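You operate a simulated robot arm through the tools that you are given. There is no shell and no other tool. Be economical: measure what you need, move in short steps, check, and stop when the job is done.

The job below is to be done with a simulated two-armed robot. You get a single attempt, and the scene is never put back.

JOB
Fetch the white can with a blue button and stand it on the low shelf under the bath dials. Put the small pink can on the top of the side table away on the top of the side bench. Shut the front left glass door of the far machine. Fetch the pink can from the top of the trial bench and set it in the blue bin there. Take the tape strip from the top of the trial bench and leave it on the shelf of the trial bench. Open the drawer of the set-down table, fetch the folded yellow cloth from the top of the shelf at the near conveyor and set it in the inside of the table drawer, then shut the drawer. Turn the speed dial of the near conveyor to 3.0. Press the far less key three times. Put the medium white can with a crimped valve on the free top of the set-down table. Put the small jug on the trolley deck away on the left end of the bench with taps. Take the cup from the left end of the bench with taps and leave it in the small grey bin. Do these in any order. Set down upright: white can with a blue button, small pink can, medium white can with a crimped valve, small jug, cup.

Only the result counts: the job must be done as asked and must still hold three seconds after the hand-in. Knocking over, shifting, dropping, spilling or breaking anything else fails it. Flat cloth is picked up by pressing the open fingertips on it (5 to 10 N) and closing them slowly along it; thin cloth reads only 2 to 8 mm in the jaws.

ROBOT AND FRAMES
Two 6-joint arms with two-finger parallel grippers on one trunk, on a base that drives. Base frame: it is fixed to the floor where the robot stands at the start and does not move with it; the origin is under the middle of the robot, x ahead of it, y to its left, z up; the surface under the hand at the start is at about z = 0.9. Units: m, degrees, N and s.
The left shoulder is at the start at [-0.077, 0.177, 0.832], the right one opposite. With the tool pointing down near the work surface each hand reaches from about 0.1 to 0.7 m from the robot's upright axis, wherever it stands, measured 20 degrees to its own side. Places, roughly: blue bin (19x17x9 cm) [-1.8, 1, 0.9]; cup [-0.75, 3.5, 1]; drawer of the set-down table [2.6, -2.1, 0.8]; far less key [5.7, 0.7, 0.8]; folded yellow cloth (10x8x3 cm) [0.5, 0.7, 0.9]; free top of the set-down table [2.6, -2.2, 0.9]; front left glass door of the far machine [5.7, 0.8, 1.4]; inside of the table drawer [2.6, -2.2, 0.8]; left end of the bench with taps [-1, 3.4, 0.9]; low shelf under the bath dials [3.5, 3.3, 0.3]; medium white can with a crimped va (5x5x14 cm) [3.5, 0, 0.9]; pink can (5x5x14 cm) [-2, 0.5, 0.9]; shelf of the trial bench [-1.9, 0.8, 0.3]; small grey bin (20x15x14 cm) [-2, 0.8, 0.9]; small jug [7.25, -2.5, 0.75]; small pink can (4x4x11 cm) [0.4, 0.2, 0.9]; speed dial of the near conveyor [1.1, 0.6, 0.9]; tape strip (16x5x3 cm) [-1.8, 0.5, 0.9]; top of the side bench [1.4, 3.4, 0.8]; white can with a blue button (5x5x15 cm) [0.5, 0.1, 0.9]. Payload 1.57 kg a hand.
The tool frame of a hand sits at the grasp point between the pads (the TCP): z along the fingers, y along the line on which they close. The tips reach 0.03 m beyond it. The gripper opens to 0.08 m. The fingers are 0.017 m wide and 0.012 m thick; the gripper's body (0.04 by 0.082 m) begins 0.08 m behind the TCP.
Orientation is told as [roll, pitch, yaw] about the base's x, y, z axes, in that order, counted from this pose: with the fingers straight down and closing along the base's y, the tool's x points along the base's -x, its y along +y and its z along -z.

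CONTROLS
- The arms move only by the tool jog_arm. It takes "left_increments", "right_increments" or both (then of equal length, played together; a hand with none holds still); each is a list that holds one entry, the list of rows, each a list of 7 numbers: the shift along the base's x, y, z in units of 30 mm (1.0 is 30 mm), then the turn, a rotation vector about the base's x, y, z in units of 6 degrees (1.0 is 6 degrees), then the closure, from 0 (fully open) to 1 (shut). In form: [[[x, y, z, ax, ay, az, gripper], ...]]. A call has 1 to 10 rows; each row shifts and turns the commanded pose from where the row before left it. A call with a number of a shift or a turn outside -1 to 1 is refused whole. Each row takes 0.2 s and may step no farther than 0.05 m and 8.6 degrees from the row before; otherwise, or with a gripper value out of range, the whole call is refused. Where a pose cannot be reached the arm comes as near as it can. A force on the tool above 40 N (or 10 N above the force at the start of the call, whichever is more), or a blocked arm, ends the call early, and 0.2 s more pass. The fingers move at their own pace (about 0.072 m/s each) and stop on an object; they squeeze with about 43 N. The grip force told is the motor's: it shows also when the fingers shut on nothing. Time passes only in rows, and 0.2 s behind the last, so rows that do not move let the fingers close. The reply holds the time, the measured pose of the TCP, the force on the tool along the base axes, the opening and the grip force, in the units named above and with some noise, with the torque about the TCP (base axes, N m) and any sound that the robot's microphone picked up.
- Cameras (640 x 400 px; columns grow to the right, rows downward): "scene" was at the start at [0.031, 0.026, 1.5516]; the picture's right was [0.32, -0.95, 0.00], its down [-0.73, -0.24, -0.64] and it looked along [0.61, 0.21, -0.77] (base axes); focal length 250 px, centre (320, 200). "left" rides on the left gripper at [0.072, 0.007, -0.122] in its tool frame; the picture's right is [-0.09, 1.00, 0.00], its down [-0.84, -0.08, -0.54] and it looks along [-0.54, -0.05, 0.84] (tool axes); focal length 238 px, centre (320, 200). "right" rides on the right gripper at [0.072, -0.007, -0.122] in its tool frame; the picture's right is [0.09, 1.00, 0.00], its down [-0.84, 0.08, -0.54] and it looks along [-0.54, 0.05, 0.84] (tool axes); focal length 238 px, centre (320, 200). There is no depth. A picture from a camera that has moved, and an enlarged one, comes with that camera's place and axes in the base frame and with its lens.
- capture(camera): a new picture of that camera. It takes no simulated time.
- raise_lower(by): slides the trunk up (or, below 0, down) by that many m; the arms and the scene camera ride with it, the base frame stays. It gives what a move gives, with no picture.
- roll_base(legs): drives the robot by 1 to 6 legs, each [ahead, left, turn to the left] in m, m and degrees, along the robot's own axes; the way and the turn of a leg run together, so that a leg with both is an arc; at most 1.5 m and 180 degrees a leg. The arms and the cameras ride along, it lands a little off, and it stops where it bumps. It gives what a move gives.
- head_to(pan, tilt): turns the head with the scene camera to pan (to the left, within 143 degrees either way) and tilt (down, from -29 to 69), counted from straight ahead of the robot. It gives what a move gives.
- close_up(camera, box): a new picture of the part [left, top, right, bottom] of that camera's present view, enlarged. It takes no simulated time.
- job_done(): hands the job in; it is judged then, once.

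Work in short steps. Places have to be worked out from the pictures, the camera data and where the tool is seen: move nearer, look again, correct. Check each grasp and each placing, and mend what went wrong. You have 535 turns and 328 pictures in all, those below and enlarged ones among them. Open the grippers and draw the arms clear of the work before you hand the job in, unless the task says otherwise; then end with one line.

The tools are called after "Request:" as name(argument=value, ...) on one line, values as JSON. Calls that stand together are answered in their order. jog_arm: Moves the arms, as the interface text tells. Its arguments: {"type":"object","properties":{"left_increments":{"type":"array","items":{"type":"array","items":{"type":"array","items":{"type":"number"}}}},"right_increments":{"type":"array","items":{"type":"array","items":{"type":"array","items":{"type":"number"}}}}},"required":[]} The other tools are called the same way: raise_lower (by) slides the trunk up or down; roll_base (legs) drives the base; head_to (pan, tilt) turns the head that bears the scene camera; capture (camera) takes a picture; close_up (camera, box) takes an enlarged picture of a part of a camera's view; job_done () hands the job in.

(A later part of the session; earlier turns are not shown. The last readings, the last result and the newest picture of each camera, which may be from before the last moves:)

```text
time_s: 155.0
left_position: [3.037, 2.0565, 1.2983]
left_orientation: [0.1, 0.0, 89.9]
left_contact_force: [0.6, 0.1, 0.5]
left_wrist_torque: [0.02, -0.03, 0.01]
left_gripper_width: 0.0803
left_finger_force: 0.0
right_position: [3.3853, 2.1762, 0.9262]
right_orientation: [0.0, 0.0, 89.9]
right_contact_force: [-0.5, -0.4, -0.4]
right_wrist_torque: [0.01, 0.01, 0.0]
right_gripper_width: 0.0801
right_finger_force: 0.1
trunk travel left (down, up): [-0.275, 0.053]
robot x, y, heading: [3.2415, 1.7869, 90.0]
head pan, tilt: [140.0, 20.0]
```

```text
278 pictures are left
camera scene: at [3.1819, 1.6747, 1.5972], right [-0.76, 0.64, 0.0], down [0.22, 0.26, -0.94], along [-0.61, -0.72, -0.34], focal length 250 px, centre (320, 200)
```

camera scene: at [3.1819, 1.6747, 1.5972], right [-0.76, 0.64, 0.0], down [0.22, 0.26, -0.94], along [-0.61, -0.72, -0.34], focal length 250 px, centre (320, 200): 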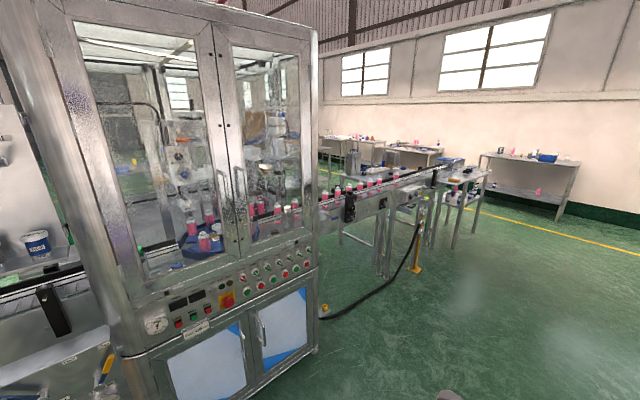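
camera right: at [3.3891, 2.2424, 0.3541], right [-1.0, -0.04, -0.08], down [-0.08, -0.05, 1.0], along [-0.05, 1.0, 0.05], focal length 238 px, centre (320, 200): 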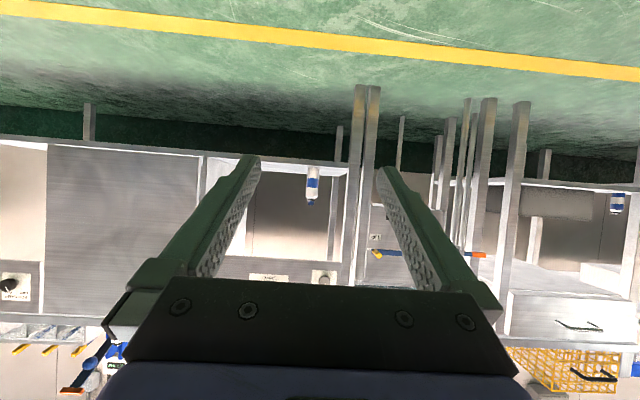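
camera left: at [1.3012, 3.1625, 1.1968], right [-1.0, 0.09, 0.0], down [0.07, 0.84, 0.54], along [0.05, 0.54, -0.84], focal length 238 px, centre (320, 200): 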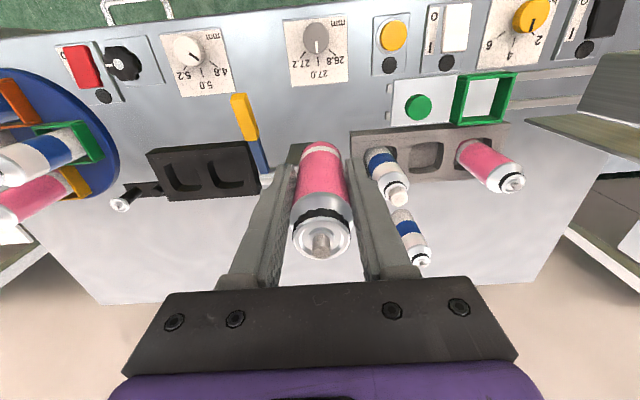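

The far machine's front faces this aisle with the open glass door at its far end. Do it now: drive east and turn to face it.

Request:
roll_base(legs=[[0, -1.1, 0], [0, -1.1, 0], [0, 0, -90], [0, 0, -90]])

Request:
head_to(pan=0, tilt=20)

Request:
capture(camera="scene")

```text
time_s: 182.2
left_position: [5.6625, 1.4964, 1.2995]
left_orientation: [-0.2, -0.1, -90.0]
left_contact_force: [-1.0, -0.1, 0.0]
left_wrist_torque: [-0.02, 0.03, -0.01]
left_gripper_width: 0.0799
left_finger_force: 0.1
right_position: [5.3133, 1.3764, 0.9261]
right_orientation: [0.1, 0.0, -90.2]
right_contact_force: [0.2, -0.2, -0.7]
right_wrist_torque: [-0.02, -0.01, 0.01]
right_gripper_width: 0.08
right_finger_force: 0.1
trunk travel left (down, up): [-0.275, 0.053]
robot x, y, heading: [5.4562, 1.763, -90.3]
head pan, tilt: [140.0, 20.0]
```

```text
time_s: 184.5
left_position: [5.6626, 1.4968, 1.2999]
left_orientation: [0.0, 0.0, -90.1]
left_contact_force: [-0.5, 0.2, 0.3]
left_wrist_torque: [0.0, -0.03, 0.0]
left_gripper_width: 0.0799
left_finger_force: 0.1
right_position: [5.3151, 1.3753, 0.9269]
right_orientation: [0.0, 0.1, -90.2]
right_contact_force: [-1.0, 0.1, -0.2]
right_wrist_torque: [-0.01, -0.05, 0.0]
right_gripper_width: 0.0798
right_finger_force: 0.0
trunk travel left (down, up): [-0.275, 0.053]
robot x, y, heading: [5.4536, 1.77, -90.0]
head pan, tilt: [0.0, 20.0]
```

```text
277 pictures are left
camera scene: at [5.4564, 1.7156, 1.5972], right [-1.0, 0.0, 0.0], down [0.0, 0.34, -0.94], along [0.0, -0.94, -0.34], focal length 250 px, centre (320, 200)
```

scene: 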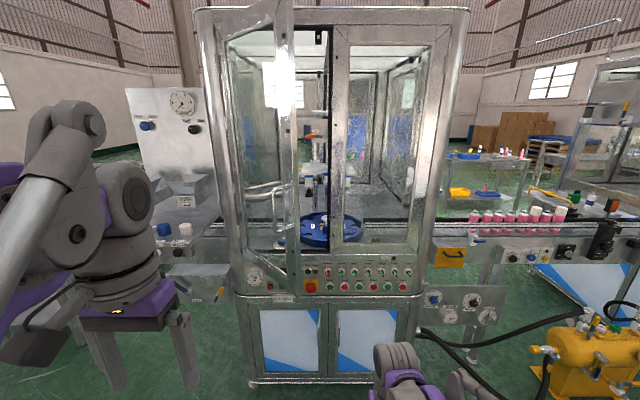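

The left glass door is hinged at left (x≈5.86) and open about 50°. Enlarge the control panel and the handle.

Request:
close_up(camera="scene", box=[225, 230, 425, 354])

Request:
close_up(camera="scene", box=[200, 100, 360, 200])

```text
3.20 times, centred on (325, 292) of scene
camera zoom: at [5.4564, 1.7156, 1.5972], right [-1.0, 0.0, 0.0], down [0.0, 0.34, -0.94], along [0.0, -0.94, -0.34], focal length 801 px, centre (304, -94)
```

zoom: 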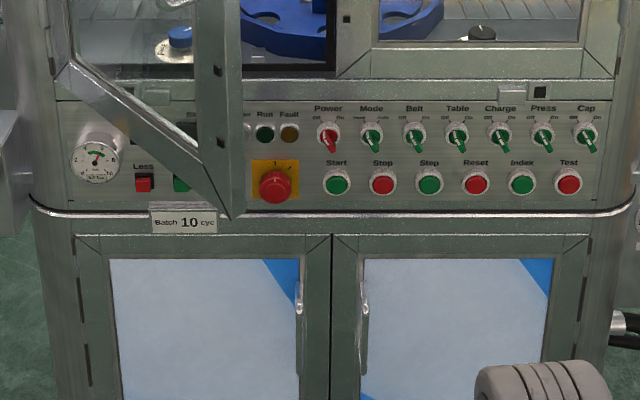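

```text
4.00 times, centred on (280, 150) of scene
camera zoom: at [5.4564, 1.7156, 1.5972], right [-1.0, 0.0, 0.0], down [0.0, 0.34, -0.94], along [0.0, -0.94, -0.34], focal length 1002 px, centre (480, 400)
```

zoom: 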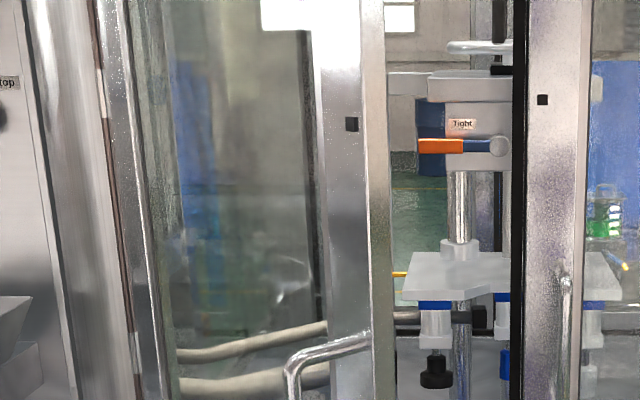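

The "Less" key (red) is low left; door handle near its free edge. I'll push with the left hand's closed fingertips pointing forward at z≈1.10, below the handle. First orient the hand away from the door.

Request:
jog_arm(left_increments=[[[0.15, -0.3, -0.5, -1, 0, 0, 1], [0.15, -0.3, -0.5, -1, 0, 0, 1], [0.15, -0.3, -0.5, -1, 0, 0, 1], [0.15, -0.3, -0.5, -1, 0, 0, 1], [0.15, -0.3, -0.5, -1, 0, 0, 1], [0.15, -0.3, -0.5, -1, 0, 0, 1], [0.15, -0.3, -0.5, -1, 0, 0, 1], [0.15, -0.3, -0.5, -1, 0, 0, 1]]], right_increments=[[[-0.6, 0.2, 0, 0, 0, 0, 0], [-0.6, 0.2, 0, 0, 0, 0, 0], [-0.6, 0.2, 0, 0, 0, 0, 0], [-0.6, 0.2, 0, 0, 0, 0, 0], [0, 0, 0, 0, 0, 0, 0], [0, 0, 0, 0, 0, 0, 0], [0, 0, 0, 0, 0, 0, 0], [0, 0, 0, 0, 0, 0, 0]]])

Request:
jog_arm(left_increments=[[[0.15, -0.25, -0.4, -1, 0, 0, 1], [0.15, -0.25, -0.4, -1, 0, 0, 1], [0.15, -0.25, -0.4, -1, 0, 0, 1], [0.15, -0.25, -0.4, -1, 0, 0, 1], [0.15, -0.25, -0.4, -1, 0, 0, 1], [0.15, -0.25, -0.4, -1, 0, 0, 1], [0.15, -0.25, -0.4, -1, 0, 0, 1]]])

Request:
capture(camera="scene")

```text
time_s: 186.3
left_position: [5.6986, 1.4248, 1.1783]
left_orientation: [0.1, -48.1, -90.2]
left_contact_force: [-0.6, -0.7, 0.1]
left_wrist_torque: [0.0, 0.0, 0.03]
left_gripper_width: 0.0001
left_finger_force: 21.2
right_position: [5.2439, 1.4018, 0.9257]
right_orientation: [0.0, 0.1, -90.1]
right_contact_force: [-0.4, 0.6, -0.1]
right_wrist_torque: [-0.04, 0.01, -0.02]
right_gripper_width: 0.0797
right_finger_force: 0.0
trunk travel left (down, up): [-0.275, 0.053]
robot x, y, heading: [5.4589, 1.7688, -90.2]
head pan, tilt: [0.0, 20.0]
```

```text
time_s: 187.9
left_position: [5.7299, 1.3721, 1.0955]
left_orientation: [92.8, -89.9, 177.1]
left_contact_force: [-0.6, 0.9, -0.3]
left_wrist_torque: [0.0, 0.04, 0.02]
left_gripper_width: 0.0002
left_finger_force: 20.9
right_position: [5.2423, 1.399, 0.9257]
right_orientation: [0.0, 0.1, -90.2]
right_contact_force: [0.3, 0.1, 0.0]
right_wrist_torque: [0.03, 0.03, -0.03]
right_gripper_width: 0.0798
right_finger_force: 0.1
trunk travel left (down, up): [-0.275, 0.053]
robot x, y, heading: [5.4559, 1.7671, -90.1]
head pan, tilt: [0.0, 20.0]
```

```text
274 pictures are left
camera scene: at [5.457, 1.7142, 1.5972], right [-1.0, 0.0, 0.0], down [0.0, 0.34, -0.94], along [0.0, -0.94, -0.34], focal length 250 px, centre (320, 200)
```

scene: 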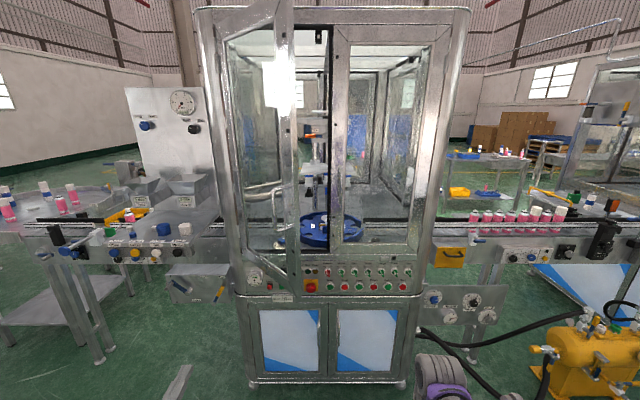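

Handle spans z≈1.14–1.36; I'll push at z≈1.05. Drive ahead 0.44 m.

Request:
roll_base(legs=[[0.44, 0.05, 0]])

Request:
jog_arm(left_increments=[[[0, 0, -0.7, 0, 0, 0, 1], [0, 0, -0.7, 0, 0, 0, 1]]])

Request:
head_to(pan=15, tilt=45)

Request:
capture(camera="scene")

```text
time_s: 190.6
left_position: [5.7735, 0.9273, 1.0957]
left_orientation: [82.3, -89.9, -172.7]
left_contact_force: [-0.9, -0.5, 0.1]
left_wrist_torque: [-0.03, -0.03, 0.0]
left_gripper_width: 0.0
left_finger_force: 21.4
right_position: [5.2869, 0.9589, 0.9257]
right_orientation: [0.0, 0.0, -90.7]
right_contact_force: [-0.5, -0.9, 1.0]
right_wrist_torque: [0.02, -0.02, 0.03]
right_gripper_width: 0.0802
right_finger_force: 0.2
trunk travel left (down, up): [-0.275, 0.053]
robot x, y, heading: [5.5033, 1.3202, -90.6]
head pan, tilt: [0.0, 20.0]
```

```text
time_s: 191.2
left_position: [5.7747, 0.9276, 1.0536]
left_orientation: [69.6, -89.9, -159.9]
left_contact_force: [0.1, -0.1, -0.3]
left_wrist_torque: [0.02, -0.01, 0.0]
left_gripper_width: 0.0
left_finger_force: 21.7
right_position: [5.2878, 0.9574, 0.9247]
right_orientation: [0.0, 0.0, -90.6]
right_contact_force: [0.4, 0.0, -0.3]
right_wrist_torque: [0.02, 0.01, 0.02]
right_gripper_width: 0.0801
right_finger_force: 0.1
trunk travel left (down, up): [-0.275, 0.053]
robot x, y, heading: [5.5011, 1.3207, -90.4]
head pan, tilt: [0.0, 20.0]
```

```text
time_s: 192.1
left_position: [5.7748, 0.9275, 1.0545]
left_orientation: [85.1, -89.8, -175.6]
left_contact_force: [0.3, 0.4, -0.2]
left_wrist_torque: [0.01, 0.0, 0.01]
left_gripper_width: 0.0003
left_finger_force: 21.4
right_position: [5.2882, 0.959, 0.926]
right_orientation: [0.1, 0.0, -90.6]
right_contact_force: [0.1, 0.7, -1.0]
right_wrist_torque: [0.03, 0.02, -0.02]
right_gripper_width: 0.0798
right_finger_force: 0.2
trunk travel left (down, up): [-0.275, 0.053]
robot x, y, heading: [5.5083, 1.325, -90.6]
head pan, tilt: [15.0, 45.0]
```

```text
273 pictures are left
camera scene: at [5.5245, 1.2871, 1.5586], right [-0.97, -0.25, 0.0], down [-0.18, 0.68, -0.71], along [0.18, -0.69, -0.71], focal length 250 px, centre (320, 200)
```

scene: 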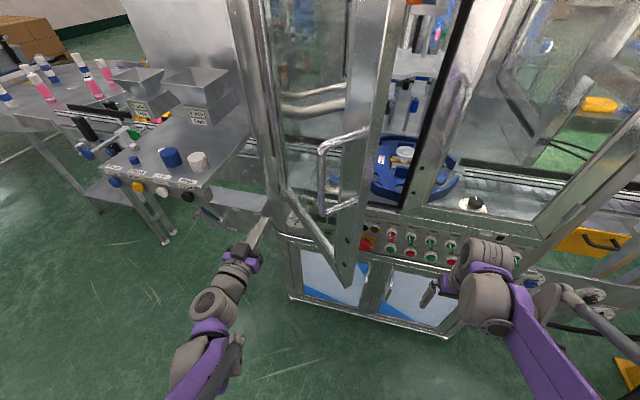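

Hand is left of the door. Sweep toward -x then -y to swing it shut.

Request:
jog_arm(left_increments=[[[-1, 0, 0, 0, 0, 0, 1], [-1, 0, 0, 0, 0, 0, 1], [-1, 0, 0, 0, 0, 0, 1], [-1, -0.2, 0, 0, 0, 0, 1], [-1, -0.6, 0, 0, 0, 0, 1], [-1, -0.8, 0, 0, 0, 0, 1], [-1, -0.9, 0, 0, 0, 0, 1], [-0.9, -1, 0, 0, 0, 0, 1]]])

Request:
capture(camera="scene")

```text
time_s: 193.8
left_position: [5.6423, 0.8114, 1.0554]
left_orientation: [85.2, -81.9, 179.4]
left_contact_force: [-0.5, -0.7, -0.4]
left_wrist_torque: [0.0, -0.02, 0.01]
left_gripper_width: 0.0001
left_finger_force: 20.6
left hand out of reach, approached as far as the arm can: row 4, 5, 6, 7, 8
right_position: [5.287, 0.9593, 0.9262]
right_orientation: [0.1, 0.1, -90.7]
right_contact_force: [0.3, 1.3, -0.1]
right_wrist_torque: [-0.01, 0.01, 0.02]
right_gripper_width: 0.0801
right_finger_force: 0.1
trunk travel left (down, up): [-0.275, 0.053]
robot x, y, heading: [5.5031, 1.3255, -90.3]
head pan, tilt: [15.0, 45.0]
```

```text
272 pictures are left
camera scene: at [5.5245, 1.2857, 1.5585], right [-0.97, -0.25, 0.0], down [-0.18, 0.69, -0.71], along [0.18, -0.68, -0.71], focal length 250 px, centre (320, 200)
```

scene: 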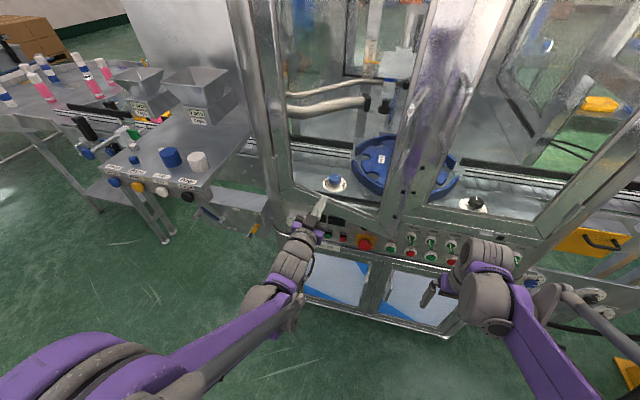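

Door is nearly closed. Back the hand off slightly, shift the base right 0.13 m so fingertip is near the free edge, then push.

Request:
jog_arm(left_increments=[[[0, 1, 0, 0, 0, 0, 1], [0, 0.7, 0, 0, 0, 0, 1]]])

Request:
roll_base(legs=[[0, -0.13, 0]])

Request:
capture(camera="scene")

```text
time_s: 194.4
left_position: [5.6475, 0.864, 1.052]
left_orientation: [85.9, -81.8, 179.0]
left_contact_force: [0.1, 0.4, -0.1]
left_wrist_torque: [0.0, -0.04, 0.03]
left_gripper_width: 0.0001
left_finger_force: 21.4
left hand out of reach, approached as far as the arm can: row 1
right_position: [5.2879, 0.959, 0.9247]
right_orientation: [0.0, 0.1, -90.6]
right_contact_force: [0.7, -0.7, 0.5]
right_wrist_torque: [0.01, 0.0, 0.01]
right_gripper_width: 0.08
right_finger_force: 0.0
trunk travel left (down, up): [-0.275, 0.053]
robot x, y, heading: [5.5065, 1.3223, -90.5]
head pan, tilt: [15.0, 45.0]
```

```text
time_s: 196.2
left_position: [5.5215, 0.865, 1.0527]
left_orientation: [85.7, -81.9, 178.9]
left_contact_force: [0.5, 0.3, -1.0]
left_wrist_torque: [-0.02, 0.04, -0.01]
left_gripper_width: 0.0002
left_finger_force: 21.4
right_position: [5.1615, 0.961, 0.9258]
right_orientation: [0.0, 0.0, -90.5]
right_contact_force: [-0.7, 0.2, -0.3]
right_wrist_torque: [-0.02, -0.02, 0.01]
right_gripper_width: 0.0801
right_finger_force: 0.0
trunk travel left (down, up): [-0.275, 0.053]
robot x, y, heading: [5.3785, 1.3227, -90.6]
head pan, tilt: [15.0, 45.0]
```

```text
271 pictures are left
camera scene: at [5.3986, 1.2883, 1.5585], right [-0.97, -0.25, 0.0], down [-0.18, 0.68, -0.71], along [0.18, -0.68, -0.71], focal length 250 px, centre (320, 200)
```

scene: 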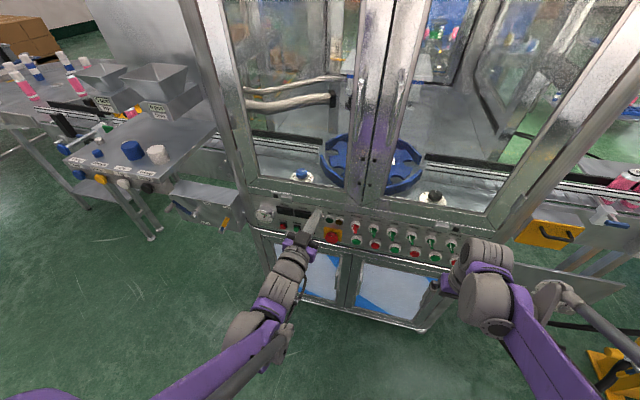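

Looks closed or nearly; push forward gently until contact to confirm.

Request:
jog_arm(left_increments=[[[-0.5, -0.9, 0, 0, 0, 0, 1], [-0.5, -0.9, 0, 0, 0, 0, 1], [-0.3, -0.9, 0, 0, 0, 0, 1], [0, -0.6, 0, 0, 0, 0, 1], [0, -0.5, 0, 0, 0, 0, 1], [0, -0.4, 0, 0, 0, 0, 1], [0, -0.4, 0, 0, 0, 0, 1], [0, -0.4, 0, 0, 0, 0, 1], [0, -0.4, 0, 0, 0, 0, 1]]])

Request:
capture(camera="scene")

```text
time_s: 197.8
left_position: [5.5113, 0.735, 1.0523]
left_orientation: [85.9, -81.9, 178.8]
left_contact_force: [-0.9, 29.0, 5.2]
left_wrist_torque: [-0.12, -0.05, 0.12]
left_gripper_width: 0.0001
left_finger_force: 21.0
left hand out of reach, approached as far as the arm can: row 1, 2, 3
right_position: [5.161, 0.9625, 0.9269]
right_orientation: [0.0, -0.2, -90.5]
right_contact_force: [0.3, 0.8, 0.1]
right_wrist_torque: [0.04, 0.01, 0.0]
right_gripper_width: 0.0796
right_finger_force: 0.1
trunk travel left (down, up): [-0.275, 0.053]
robot x, y, heading: [5.3812, 1.3262, -90.7]
head pan, tilt: [15.0, 45.0]
stopped in row 8 (left hand): the force on the tool passed its limit at 49 N (the readings are from after the stop); the commanded pose is now the measured one
```

```text
270 pictures are left
camera scene: at [5.3987, 1.2927, 1.5587], right [-0.97, -0.25, 0.0], down [-0.18, 0.68, -0.71], along [0.18, -0.69, -0.71], focal length 250 px, centre (320, 200)
```

scene: 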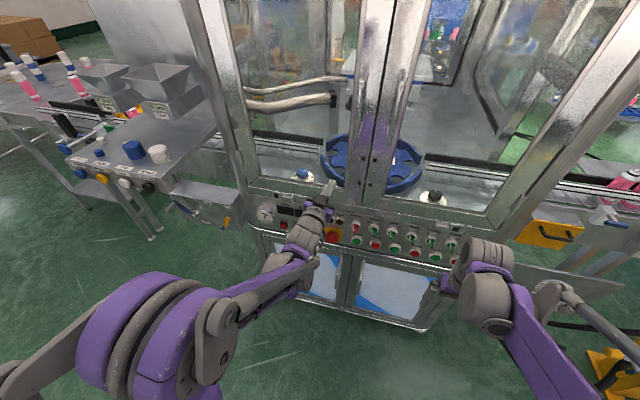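

Firm stop at 49 N: door is shut. Back off and look closely at the Less key.

Request:
jog_arm(left_increments=[[[0, 0.9, 0, 0, 0, 0, 1], [0.5, 0.9, 0, 0, 0, 0, 1], [0.8, 0.9, 0, 0, 0, 0, 1], [0.8, 0.3, 0, 0, 0, 0, 1]]])

Request:
roll_base(legs=[[0, 0.1, 0]])

Request:
close_up(camera="scene", box=[220, 170, 400, 282])

```text
time_s: 198.8
left_position: [5.5758, 0.821, 1.0518]
left_orientation: [83.8, -82.0, -179.2]
left_contact_force: [-0.3, 0.1, 0.8]
left_wrist_torque: [-0.01, -0.03, 0.02]
left_gripper_width: 0.0
left_finger_force: 21.4
right_position: [5.1614, 0.9615, 0.9255]
right_orientation: [0.0, 0.0, -90.5]
right_contact_force: [-0.5, 0.6, 0.3]
right_wrist_torque: [0.0, 0.04, -0.01]
right_gripper_width: 0.0799
right_finger_force: 0.1
trunk travel left (down, up): [-0.275, 0.053]
robot x, y, heading: [5.38, 1.3299, -90.7]
head pan, tilt: [15.0, 45.0]
```

```text
time_s: 200.4
left_position: [5.6715, 0.8178, 1.0505]
left_orientation: [84.0, -81.9, -179.5]
left_contact_force: [0.9, -1.3, -0.1]
left_wrist_torque: [-0.02, -0.02, 0.0]
left_gripper_width: 0.0
left_finger_force: 21.3
right_position: [5.2593, 0.9602, 0.9255]
right_orientation: [0.0, 0.0, -90.7]
right_contact_force: [-0.3, -0.2, -0.2]
right_wrist_torque: [-0.02, -0.01, -0.04]
right_gripper_width: 0.0799
right_finger_force: 0.1
trunk travel left (down, up): [-0.275, 0.053]
robot x, y, heading: [5.4782, 1.3241, -90.7]
head pan, tilt: [15.0, 45.0]
```

```text
3.56 times, centred on (310, 226) of scene
camera zoom: at [5.4965, 1.2878, 1.5585], right [-0.97, -0.25, 0.0], down [-0.18, 0.68, -0.71], along [0.18, -0.68, -0.71], focal length 890 px, centre (356, 108)
```

zoom: 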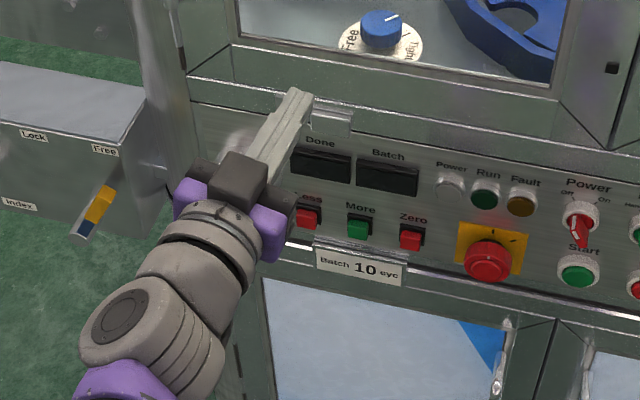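

Less key at about (5.705, 0.71, 0.77); More is 57 mm to the right. Lower the hand to in front of it.

Request:
jog_arm(left_increments=[[[0.1, 0.3, -0.92, 0, 0, 0, 1], [0.1, 0.3, -0.92, 0, 0, 0, 1], [0.1, 0, -0.92, 0, 0, 0, 1], [0.1, 0, -0.92, 0, 0, 0, 1], [0.1, 0, -0.92, 0, 0, 0, 1], [0.1, 0, -0.92, 0, 0, 0, 1], [0.1, 0, -0.92, 0, 0, 0, 1], [0.1, 0, -0.92, 0, 0, 0, 1], [0.2, 0, -0.92, 0, 0, 0, 1], [0.1, 0, -0.92, 0, 0, 0, 1]]])

Request:
capture(camera="left")

Request:
close_up(camera="scene", box=[220, 170, 400, 282])

```text
time_s: 202.6
left_position: [5.719, 0.756, 0.8551]
left_orientation: [83.7, -81.9, -179.2]
left_contact_force: [-0.5, 0.2, -0.5]
left_wrist_torque: [0.03, -0.01, 0.01]
left_gripper_width: 0.0
left_finger_force: 20.8
left hand out of reach, approached as far as the arm can: row 5, 6, 7, 8, 9, 10
right_position: [5.2588, 0.9596, 0.9247]
right_orientation: [0.0, 0.0, -90.7]
right_contact_force: [0.6, -0.3, -0.1]
right_wrist_torque: [-0.01, 0.02, 0.01]
right_gripper_width: 0.0801
right_finger_force: 0.0
trunk travel left (down, up): [-0.275, 0.053]
robot x, y, heading: [5.4754, 1.3262, -90.5]
head pan, tilt: [15.0, 45.0]
```

```text
268 pictures are left
camera left: at [5.7471, 0.877, 0.7869], right [0.97, -0.1, 0.23], down [-0.14, 0.55, 0.83], along [-0.2, -0.83, 0.51], focal length 238 px, centre (320, 200)
```

left: 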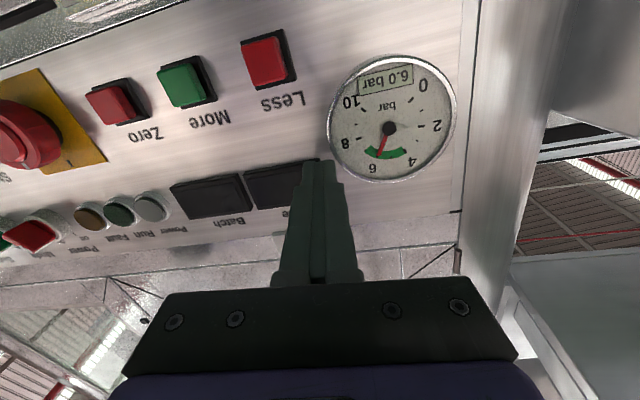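

```text
3.56 times, centred on (310, 226) of scene
camera zoom: at [5.4965, 1.2872, 1.5585], right [-0.97, -0.25, 0.0], down [-0.18, 0.69, -0.71], along [0.18, -0.68, -0.71], focal length 890 px, centre (356, 108)
```

zoom: 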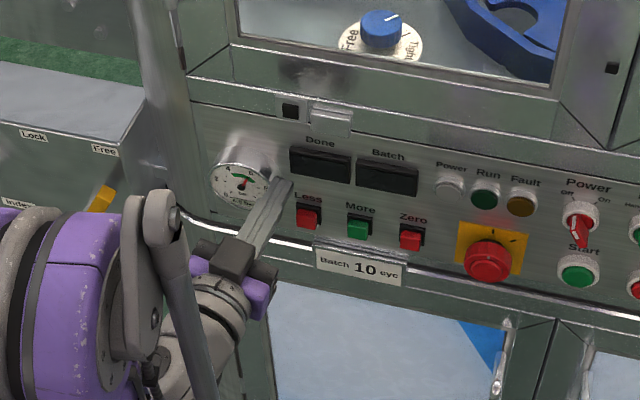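

Arm can't go lower here; retract a little, lower the trunk 8 cm instead, and recheck.

Request:
jog_arm(left_increments=[[[0, 0.9, 0, 0, 0, 0, 1], [-0.1, 0.3, 0, 0, 0, 0, 1]]])

Request:
raise_lower(by=-0.085)

Request:
capture(camera="left")

Request:
close_up(camera="scene", box=[220, 170, 400, 282])

```text
time_s: 203.2
left_position: [5.7174, 0.7708, 0.8752]
left_orientation: [83.2, -81.9, -178.8]
left_contact_force: [-1.0, 0.4, 1.4]
left_wrist_torque: [0.0, 0.0, 0.0]
left_gripper_width: 0.0001
left_finger_force: 21.1
left hand out of reach, approached as far as the arm can: row 1, 2
right_position: [5.2592, 0.9611, 0.9267]
right_orientation: [0.0, -0.1, -90.6]
right_contact_force: [-0.3, -0.4, 0.3]
right_wrist_torque: [0.0, 0.02, 0.0]
right_gripper_width: 0.08
right_finger_force: 0.0
trunk travel left (down, up): [-0.275, 0.053]
robot x, y, heading: [5.4779, 1.3244, -90.6]
head pan, tilt: [15.0, 45.0]
```

```text
time_s: 204.4
left_position: [5.7187, 0.7708, 0.7885]
left_orientation: [84.0, -81.8, -179.5]
left_contact_force: [-0.1, 0.2, -0.3]
left_wrist_torque: [0.0, 0.0, 0.0]
left_gripper_width: 0.0
left_finger_force: 21.2
right_position: [5.2587, 0.9608, 0.8403]
right_orientation: [0.1, -0.1, -90.6]
right_contact_force: [-0.7, 0.1, 0.2]
right_wrist_torque: [0.04, 0.01, 0.04]
right_gripper_width: 0.0801
right_finger_force: 0.0
trunk travel left (down, up): [-0.19, 0.138]
robot x, y, heading: [5.4787, 1.3196, -90.5]
head pan, tilt: [15.0, 45.0]
```

```text
266 pictures are left
camera left: at [5.7463, 0.8916, 0.7202], right [0.97, -0.1, 0.23], down [-0.14, 0.55, 0.83], along [-0.2, -0.83, 0.51], focal length 238 px, centre (320, 200)
```

left: 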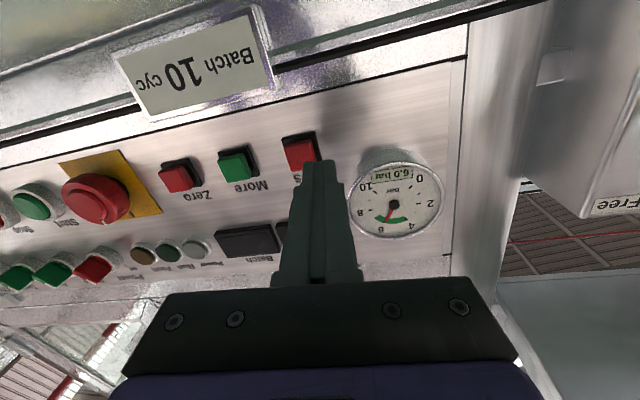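

```text
3.56 times, centred on (310, 226) of scene
camera zoom: at [5.4962, 1.2843, 1.4724], right [-0.97, -0.25, 0.0], down [-0.18, 0.69, -0.71], along [0.18, -0.68, -0.71], focal length 890 px, centre (356, 108)
```

zoom: 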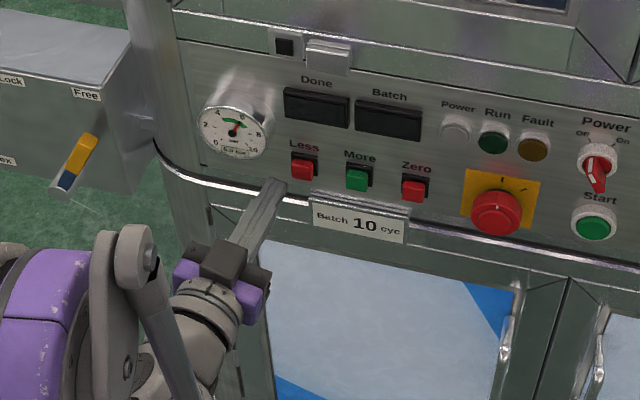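

Refined: Less key face at ≈(5.701,0.72,0.782); my tip is at (5.716,0.741,0.788). Align in x/z.

Request:
jog_arm(left_increments=[[[-0.25, 0, -0.1, 0, 0, 0, 1], [-0.25, 0, -0.1, 0, 0, 0, 1]]])

Request:
close_up(camera="left", box=[220, 90, 420, 215])

Request:
close_up(camera="scene", box=[270, 190, 340, 234])

```text
time_s: 205.0
left_position: [5.7032, 0.7714, 0.7828]
left_orientation: [83.9, -81.9, -179.3]
left_contact_force: [-0.4, 0.1, -0.5]
left_wrist_torque: [-0.01, 0.01, -0.02]
left_gripper_width: 0.0
left_finger_force: 21.3
right_position: [5.2588, 0.9605, 0.8407]
right_orientation: [0.0, 0.0, -90.6]
right_contact_force: [-0.3, 0.1, 0.3]
right_wrist_torque: [0.02, -0.02, -0.03]
right_gripper_width: 0.08
right_finger_force: 0.1
trunk travel left (down, up): [-0.19, 0.138]
robot x, y, heading: [5.4771, 1.3212, -90.4]
head pan, tilt: [15.0, 45.0]
```

```text
3.20 times, centred on (320, 152) of left
camera zoom: at [5.7311, 0.8916, 0.714], right [0.97, -0.1, 0.23], down [-0.14, 0.55, 0.83], along [-0.2, -0.83, 0.51], focal length 763 px, centre (320, 352)
```

zoom: 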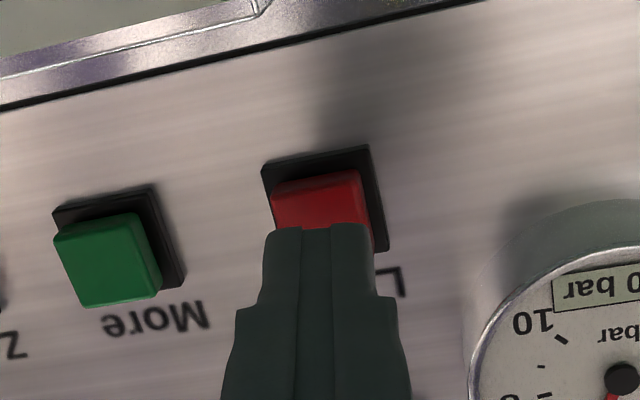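

```text
9.09 times, centred on (305, 212) of scene
camera zoom: at [5.4961, 1.2845, 1.4724], right [-0.97, -0.25, 0.0], down [-0.18, 0.68, -0.71], along [0.18, -0.68, -0.71], focal length 2276 px, centre (456, 91)
```

zoom: 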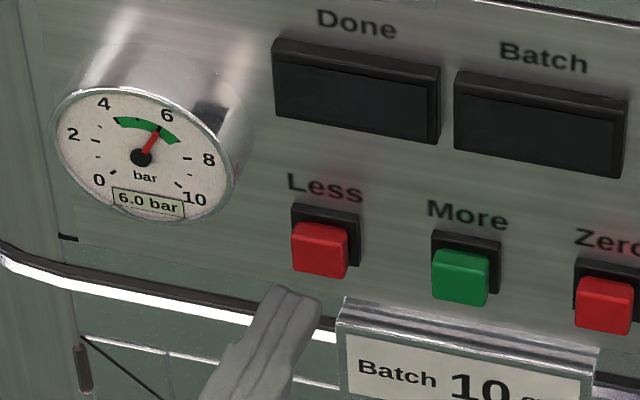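

Well aligned. Advance to touch the key, in 4 mm then 2 mm steps.

Request:
jog_arm(left_increments=[[[0, -0.25, -0.12, 0, 0, 0, 1], [0, -0.25, 0, 0, 0, 0, 1], [0, -0.2, 0, 0, 0, 0, 1]]])

Request:
close_up(camera="scene", box=[270, 190, 340, 234])

```text
time_s: 205.8
left_position: [5.7035, 0.7497, 0.7794]
left_orientation: [84.1, -81.9, -179.5]
left_contact_force: [-0.3, 1.8, 0.9]
left_wrist_torque: [-0.01, 0.0, 0.06]
left_gripper_width: 0.0003
left_finger_force: 21.6
right_position: [5.2594, 0.9606, 0.8407]
right_orientation: [-0.1, 0.0, -90.6]
right_contact_force: [0.5, 0.1, -0.7]
right_wrist_torque: [-0.01, 0.01, 0.02]
right_gripper_width: 0.0802
right_finger_force: 0.0
trunk travel left (down, up): [-0.19, 0.138]
robot x, y, heading: [5.473, 1.3271, -90.7]
head pan, tilt: [15.0, 45.0]
heard: click
```

```text
9.09 times, centred on (305, 212) of scene
camera zoom: at [5.4963, 1.285, 1.4724], right [-0.97, -0.25, 0.0], down [-0.18, 0.68, -0.71], along [0.18, -0.69, -0.71], focal length 2276 px, centre (456, 91)
```

zoom: 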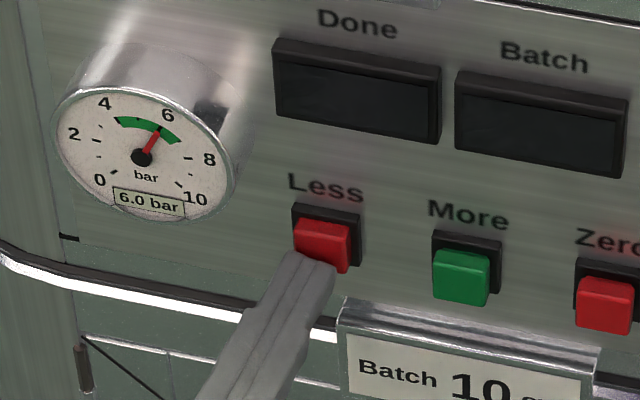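

One click heard. Retreat to release the key.

Request:
jog_arm(left_increments=[[[0, 0.35, 0, 0, 0, 0, 1], [0, 0.35, 0, 0, 0, 0, 1], [0, 0, 0, 0, 0, 0, 1]]])

Request:
close_up(camera="scene", box=[270, 190, 340, 234])

```text
time_s: 206.6
left_position: [5.7044, 0.7717, 0.7802]
left_orientation: [83.9, -81.9, -179.4]
left_contact_force: [0.8, -0.2, -0.4]
left_wrist_torque: [-0.01, -0.03, 0.03]
left_gripper_width: 0.0
left_finger_force: 20.7
right_position: [5.2596, 0.9589, 0.8409]
right_orientation: [0.0, 0.0, -90.6]
right_contact_force: [0.2, 0.6, -0.1]
right_wrist_torque: [0.01, 0.01, 0.01]
right_gripper_width: 0.0803
right_finger_force: 0.0
trunk travel left (down, up): [-0.19, 0.138]
robot x, y, heading: [5.4754, 1.325, -90.6]
head pan, tilt: [15.0, 45.0]
```

```text
9.09 times, centred on (305, 212) of scene
camera zoom: at [5.4962, 1.2844, 1.4724], right [-0.97, -0.25, 0.0], down [-0.18, 0.68, -0.71], along [0.18, -0.68, -0.71], focal length 2276 px, centre (456, 91)
```

zoom: 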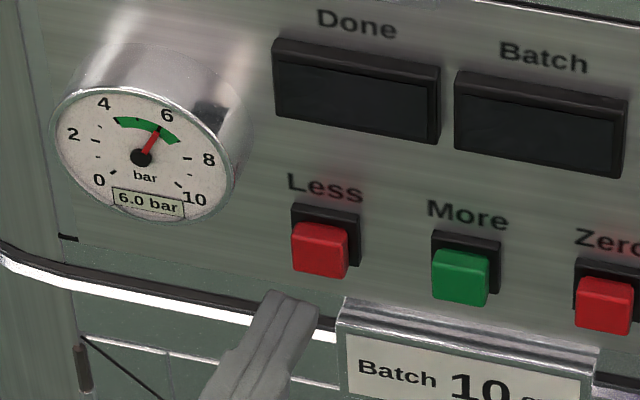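

Key is back out. Second press, same stroke, then release.

Request:
jog_arm(left_increments=[[[0, -0.25, 0, 0, 0, 0, 1], [0, -0.25, 0, 0, 0, 0, 1], [0, -0.23, 0, 0, 0, 0, 1]]])

Request:
jog_arm(left_increments=[[[0, 0.35, 0, 0, 0, 0, 1], [0, 0.38, 0, 0, 0, 0, 1], [0, 0, 0, 0, 0, 0, 1]]])

```text
time_s: 207.4
left_position: [5.7041, 0.75, 0.7799]
left_orientation: [84.0, -81.9, -179.4]
left_contact_force: [1.0, 1.7, -0.5]
left_wrist_torque: [0.0, 0.02, 0.07]
left_gripper_width: 0.0
left_finger_force: 21.7
right_position: [5.2588, 0.961, 0.8405]
right_orientation: [-0.1, 0.1, -90.6]
right_contact_force: [-0.5, 0.2, 0.4]
right_wrist_torque: [0.02, 0.03, -0.01]
right_gripper_width: 0.08
right_finger_force: 0.1
trunk travel left (down, up): [-0.19, 0.138]
robot x, y, heading: [5.4762, 1.3244, -90.4]
head pan, tilt: [15.0, 45.0]
heard: click
```

```text
time_s: 208.2
left_position: [5.7035, 0.7716, 0.7787]
left_orientation: [83.9, -81.8, -179.4]
left_contact_force: [0.3, 0.1, 0.3]
left_wrist_torque: [-0.01, 0.01, -0.02]
left_gripper_width: 0.0
left_finger_force: 20.7
right_position: [5.259, 0.9613, 0.8413]
right_orientation: [0.0, 0.0, -90.6]
right_contact_force: [0.7, -0.1, 0.2]
right_wrist_torque: [0.03, 0.01, 0.05]
right_gripper_width: 0.0797
right_finger_force: 0.2
trunk travel left (down, up): [-0.19, 0.138]
robot x, y, heading: [5.4779, 1.3233, -90.8]
head pan, tilt: [15.0, 45.0]
```

Two clicks. Third press and release.

Request:
jog_arm(left_increments=[[[0, -0.25, 0, 0, 0, 0, 1], [0, -0.25, 0, 0, 0, 0, 1], [0, -0.23, 0, 0, 0, 0, 1]]])

Request:
jog_arm(left_increments=[[[0, 0.5, 0, 0, 0, 0, 1], [0, 0.8, 0, 0, 0, 0, 1], [0, 0.8, 0, 0, 0, 0, 1], [0, 0.8, 0.3, 0, 0, 0, 1], [0, 0.8, 0.3, 0, 0, 0, 1], [0, 0.8, 0.3, 0, 0, 0, 1]]])

Request:
capture(camera="scene")

```text
time_s: 209.0
left_position: [5.7034, 0.7494, 0.778]
left_orientation: [84.1, -81.9, -179.4]
left_contact_force: [0.6, 2.4, -0.3]
left_wrist_torque: [0.0, 0.03, 0.02]
left_gripper_width: 0.0
left_finger_force: 21.4
right_position: [5.2583, 0.9602, 0.8401]
right_orientation: [0.0, -0.1, -90.7]
right_contact_force: [-0.3, -0.1, 0.3]
right_wrist_torque: [0.04, -0.01, 0.05]
right_gripper_width: 0.0797
right_finger_force: 0.0
trunk travel left (down, up): [-0.19, 0.138]
robot x, y, heading: [5.4773, 1.3227, -90.8]
head pan, tilt: [15.0, 45.0]
heard: click
```

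```text
time_s: 210.4
left_position: [5.7086, 0.855, 0.8371]
left_orientation: [83.6, -82.0, -179.2]
left_contact_force: [0.5, 0.1, 0.8]
left_wrist_torque: [0.01, 0.02, -0.02]
left_gripper_width: 0.0
left_finger_force: 21.6
left hand out of reach, approached as far as the arm can: row 3, 4, 5, 6
right_position: [5.259, 0.9609, 0.8411]
right_orientation: [0.0, 0.0, -90.5]
right_contact_force: [0.3, 0.0, -0.1]
right_wrist_torque: [0.0, -0.03, -0.02]
right_gripper_width: 0.0799
right_finger_force: 0.0
trunk travel left (down, up): [-0.19, 0.138]
robot x, y, heading: [5.4811, 1.3246, -90.8]
head pan, tilt: [15.0, 45.0]
```

```text
260 pictures are left
camera scene: at [5.496, 1.2851, 1.4724], right [-0.97, -0.25, 0.0], down [-0.18, 0.68, -0.71], along [0.18, -0.69, -0.71], focal length 250 px, centre (320, 200)
```

scene: 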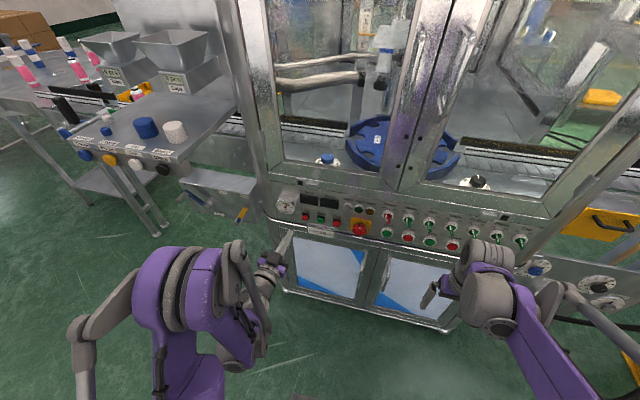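

Three clicks done. Back away, restore the hand orientation and trunk, and verify the door from a distance.

Request:
roll_base(legs=[[-0.5, 0, 0]])

Request:
raise_lower(by=0.085)

Request:
jog_arm(left_increments=[[[-0.1, 0, 0.5, 1, 0, 0, 0], [-0.1, 0, 0.5, 1, 0, 0, 0], [-0.1, 0, 0.5, 1, 0, 0, 0], [-0.1, 0, 0.5, 1, 0, 0, 0], [-0.1, 0, 0.5, 1, 0, 0, 0], [-0.1, 0, 0.5, 1, 0, 0, 0], [-0.1, 0, 0.5, 1, 0, 0, 0], [-0.1, 0, 0.5, 1, 0, 0, 0], [-0.1, 0, 0.5, 1, 0, 0, 0], [-0.1, 0, 0.5, 1, 0, 0, 0]]], right_increments=[[[0, 0, 0.7, 0, 0, 0, 0], [0, 0, 0.7, 0, 0, 0, 0], [0, 0, 0.7, 0, 0, 0, 0], [0, 0, 0.7, 0, 0, 0, 0], [0, 0, 0.7, 0, 0, 0, 0], [0, 0, 0.7, 0, 0, 0, 0], [0, 0, 0.7, 0, 0, 0, 0], [0, 0, 0.7, 0, 0, 0, 0], [0, 0, 0.7, 0, 0, 0, 0], [0, 0, 0.7, 0, 0, 0, 0]]])

Request:
jog_arm(left_increments=[[[-0.1, 0, 0.1, 1, 0, 0, 0], [-0.1, 0, 0.1, 1, 0, 0, 0], [-0.1, 0, 0.1, 1, 0, 0, 0], [-0.1, 0, 0.1, 1, 0, 0, 0], [-0.1, 0, 0.1, 1, 0, 0, 0]]])

Request:
head_to(pan=0, tilt=20)

Request:
capture(camera="scene")

```text
time_s: 213.3
left_position: [5.7142, 1.3569, 0.836]
left_orientation: [83.7, -81.9, -178.9]
left_contact_force: [0.1, -0.2, -0.1]
left_wrist_torque: [-0.01, 0.0, -0.03]
left_gripper_width: 0.0002
left_finger_force: 20.9
right_position: [5.2651, 1.4594, 0.8405]
right_orientation: [-0.1, 0.0, -90.3]
right_contact_force: [0.2, 0.3, 0.1]
right_wrist_torque: [0.0, 0.02, -0.01]
right_gripper_width: 0.0799
right_finger_force: 0.0
trunk travel left (down, up): [-0.19, 0.138]
robot x, y, heading: [5.4788, 1.8234, -90.0]
head pan, tilt: [15.0, 45.0]
```

```text
time_s: 214.5
left_position: [5.7156, 1.3357, 0.9452]
left_orientation: [98.7, -81.7, 166.3]
left_contact_force: [0.0, 0.9, 0.4]
left_wrist_torque: [0.0, -0.03, -0.02]
left_gripper_width: 0.0
left_finger_force: 21.7
right_position: [5.2644, 1.4606, 0.9251]
right_orientation: [0.0, 0.1, -90.2]
right_contact_force: [0.1, 0.4, -0.7]
right_wrist_torque: [0.02, 0.04, 0.01]
right_gripper_width: 0.0799
right_finger_force: 0.0
trunk travel left (down, up): [-0.275, 0.053]
robot x, y, heading: [5.4813, 1.8273, -90.4]
head pan, tilt: [15.0, 45.0]
```

```text
time_s: 216.7
left_position: [5.6864, 1.3355, 1.0959]
left_orientation: [-0.2, -31.5, -99.5]
left_contact_force: [0.6, -0.3, 0.6]
left_wrist_torque: [0.0, 0.01, -0.02]
left_gripper_width: 0.08
left_finger_force: 0.1
right_position: [5.2665, 1.4574, 1.1354]
right_orientation: [0.0, 0.0, -90.3]
right_contact_force: [-0.6, 0.1, -0.6]
right_wrist_torque: [0.01, 0.01, 0.01]
right_gripper_width: 0.0802
right_finger_force: 0.1
trunk travel left (down, up): [-0.275, 0.053]
robot x, y, heading: [5.4832, 1.8247, -90.7]
head pan, tilt: [15.0, 45.0]
```

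```text
time_s: 217.9
left_position: [5.6707, 1.3352, 1.1099]
left_orientation: [-4.8, -1.8, -98.0]
left_contact_force: [0.2, 0.5, 0.2]
left_wrist_torque: [-0.01, 0.01, 0.02]
left_gripper_width: 0.0801
left_finger_force: 0.0
right_position: [5.2662, 1.4567, 1.1347]
right_orientation: [0.0, 0.1, -90.3]
right_contact_force: [0.6, 0.0, 0.1]
right_wrist_torque: [-0.02, -0.04, 0.02]
right_gripper_width: 0.0797
right_finger_force: 0.1
trunk travel left (down, up): [-0.275, 0.053]
robot x, y, heading: [5.4802, 1.8269, -90.2]
head pan, tilt: [15.0, 45.0]
```

```text
time_s: 218.8
left_position: [5.6697, 1.3366, 1.1097]
left_orientation: [-5.0, -2.0, -98.1]
left_contact_force: [1.1, 0.7, -0.2]
left_wrist_torque: [-0.04, 0.02, 0.0]
left_gripper_width: 0.08
left_finger_force: 0.1
right_position: [5.267, 1.4577, 1.1349]
right_orientation: [-0.1, -0.1, -90.4]
right_contact_force: [-0.4, 0.3, -0.5]
right_wrist_torque: [0.03, 0.01, -0.02]
right_gripper_width: 0.0799
right_finger_force: 0.1
trunk travel left (down, up): [-0.275, 0.053]
robot x, y, heading: [5.4768, 1.8249, -90.3]
head pan, tilt: [0.0, 20.0]
```

```text
259 pictures are left
camera scene: at [5.4791, 1.774, 1.5971], right [-1.0, 0.0, 0.0], down [0.0, 0.34, -0.94], along [0.0, -0.94, -0.34], focal length 250 px, centre (320, 200)
```

scene: 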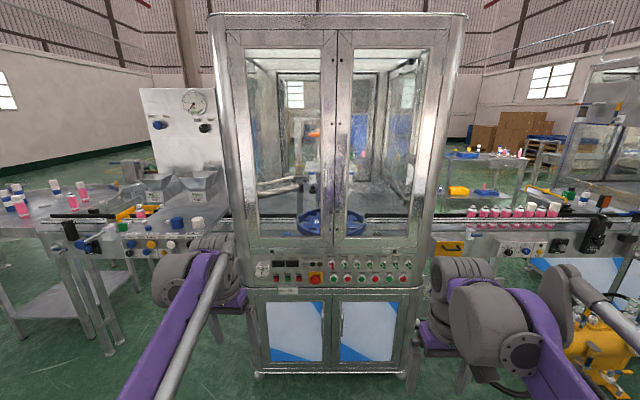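

Door is flush and shut. Fix the left hand's attitude and drive west along the aisle to the near conveyor's dial and cloth shelf.

Request:
jog_arm(left_increments=[[[0, 0.5, 0, 0.09, -0.42, 0.65, 0], [0, 0.5, 0, 0.09, -0.42, 0.65, 0]]])

Request:
roll_base(legs=[[0, -1.5, 0], [0, -1.5, 0], [0, -1.45, 0]])

Request:
head_to(pan=0, tilt=25)

Request:
capture(camera="scene")

```text
time_s: 219.4
left_position: [5.6694, 1.3676, 1.1101]
left_orientation: [0.1, -0.6, -90.3]
left_contact_force: [0.4, 0.2, 0.3]
left_wrist_torque: [0.01, 0.0, 0.0]
left_gripper_width: 0.0797
left_finger_force: 0.1
right_position: [5.2662, 1.4588, 1.1348]
right_orientation: [0.1, 0.0, -90.4]
right_contact_force: [0.6, -0.1, 0.4]
right_wrist_torque: [-0.01, -0.02, -0.01]
right_gripper_width: 0.0799
right_finger_force: 0.1
trunk travel left (down, up): [-0.275, 0.053]
robot x, y, heading: [5.483, 1.8231, -90.3]
head pan, tilt: [0.0, 20.0]
```

```text
time_s: 258.3
left_position: [1.2025, 1.3098, 1.1102]
left_orientation: [0.1, -0.5, -89.6]
left_contact_force: [0.1, -0.5, -0.7]
left_wrist_torque: [-0.01, 0.01, 0.02]
left_gripper_width: 0.08
left_finger_force: 0.1
right_position: [0.7984, 1.3955, 1.1353]
right_orientation: [0.0, 0.0, -89.5]
right_contact_force: [-0.2, -0.7, 0.7]
right_wrist_torque: [-0.01, 0.02, 0.03]
right_gripper_width: 0.0799
right_finger_force: 0.0
trunk travel left (down, up): [-0.275, 0.053]
robot x, y, heading: [1.0081, 1.7631, -89.4]
head pan, tilt: [0.0, 20.0]
```

```text
time_s: 258.9
left_position: [1.2035, 1.31, 1.11]
left_orientation: [0.0, -0.5, -89.7]
left_contact_force: [0.1, -0.8, 0.0]
left_wrist_torque: [-0.01, 0.01, -0.01]
left_gripper_width: 0.08
left_finger_force: 0.1
right_position: [0.7986, 1.3961, 1.135]
right_orientation: [-0.1, -0.1, -89.6]
right_contact_force: [0.3, 0.4, -0.6]
right_wrist_torque: [0.03, 0.01, -0.04]
right_gripper_width: 0.0801
right_finger_force: 0.0
trunk travel left (down, up): [-0.275, 0.053]
robot x, y, heading: [1.008, 1.7646, -89.5]
head pan, tilt: [0.0, 25.0]
```

```text
258 pictures are left
camera scene: at [1.0072, 1.7152, 1.5891], right [-1.0, -0.01, 0.0], down [0.0, 0.42, -0.91], along [0.01, -0.91, -0.42], focal length 250 px, centre (320, 200)
```

scene: 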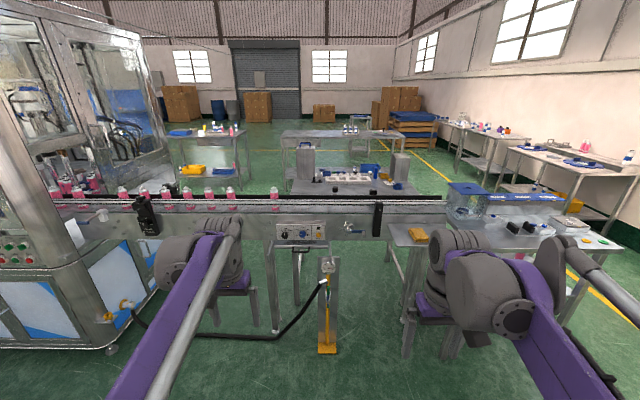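

The conveyor control box is ahead, below the rail. Enlarge it.

Request:
close_up(camera="scene", box=[265, 215, 385, 290])

Request:
close_up(camera="scene", box=[360, 190, 480, 265])

```text
5.33 times, centred on (325, 252) of scene
camera zoom: at [1.0072, 1.7152, 1.5891], right [-1.0, -0.01, 0.0], down [0.0, 0.42, -0.91], along [0.01, -0.91, -0.42], focal length 1335 px, centre (293, -80)
```

zoom: 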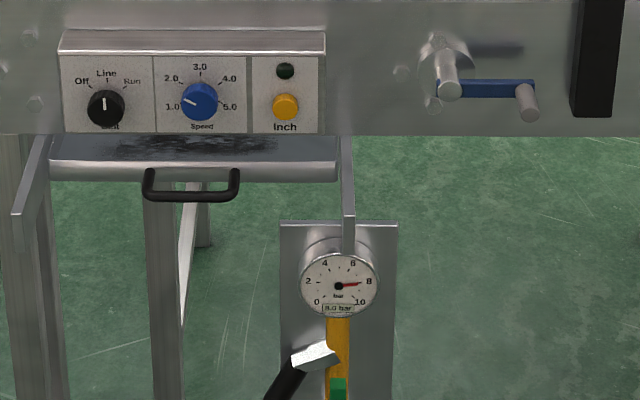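

```text
5.33 times, centred on (420, 228) of scene
camera zoom: at [1.0072, 1.7152, 1.5891], right [-1.0, -0.01, 0.0], down [0.0, 0.42, -0.91], along [0.01, -0.91, -0.42], focal length 1335 px, centre (-213, 53)
```

zoom: 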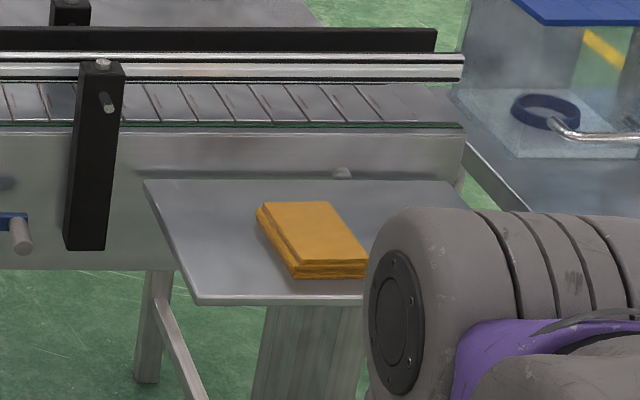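

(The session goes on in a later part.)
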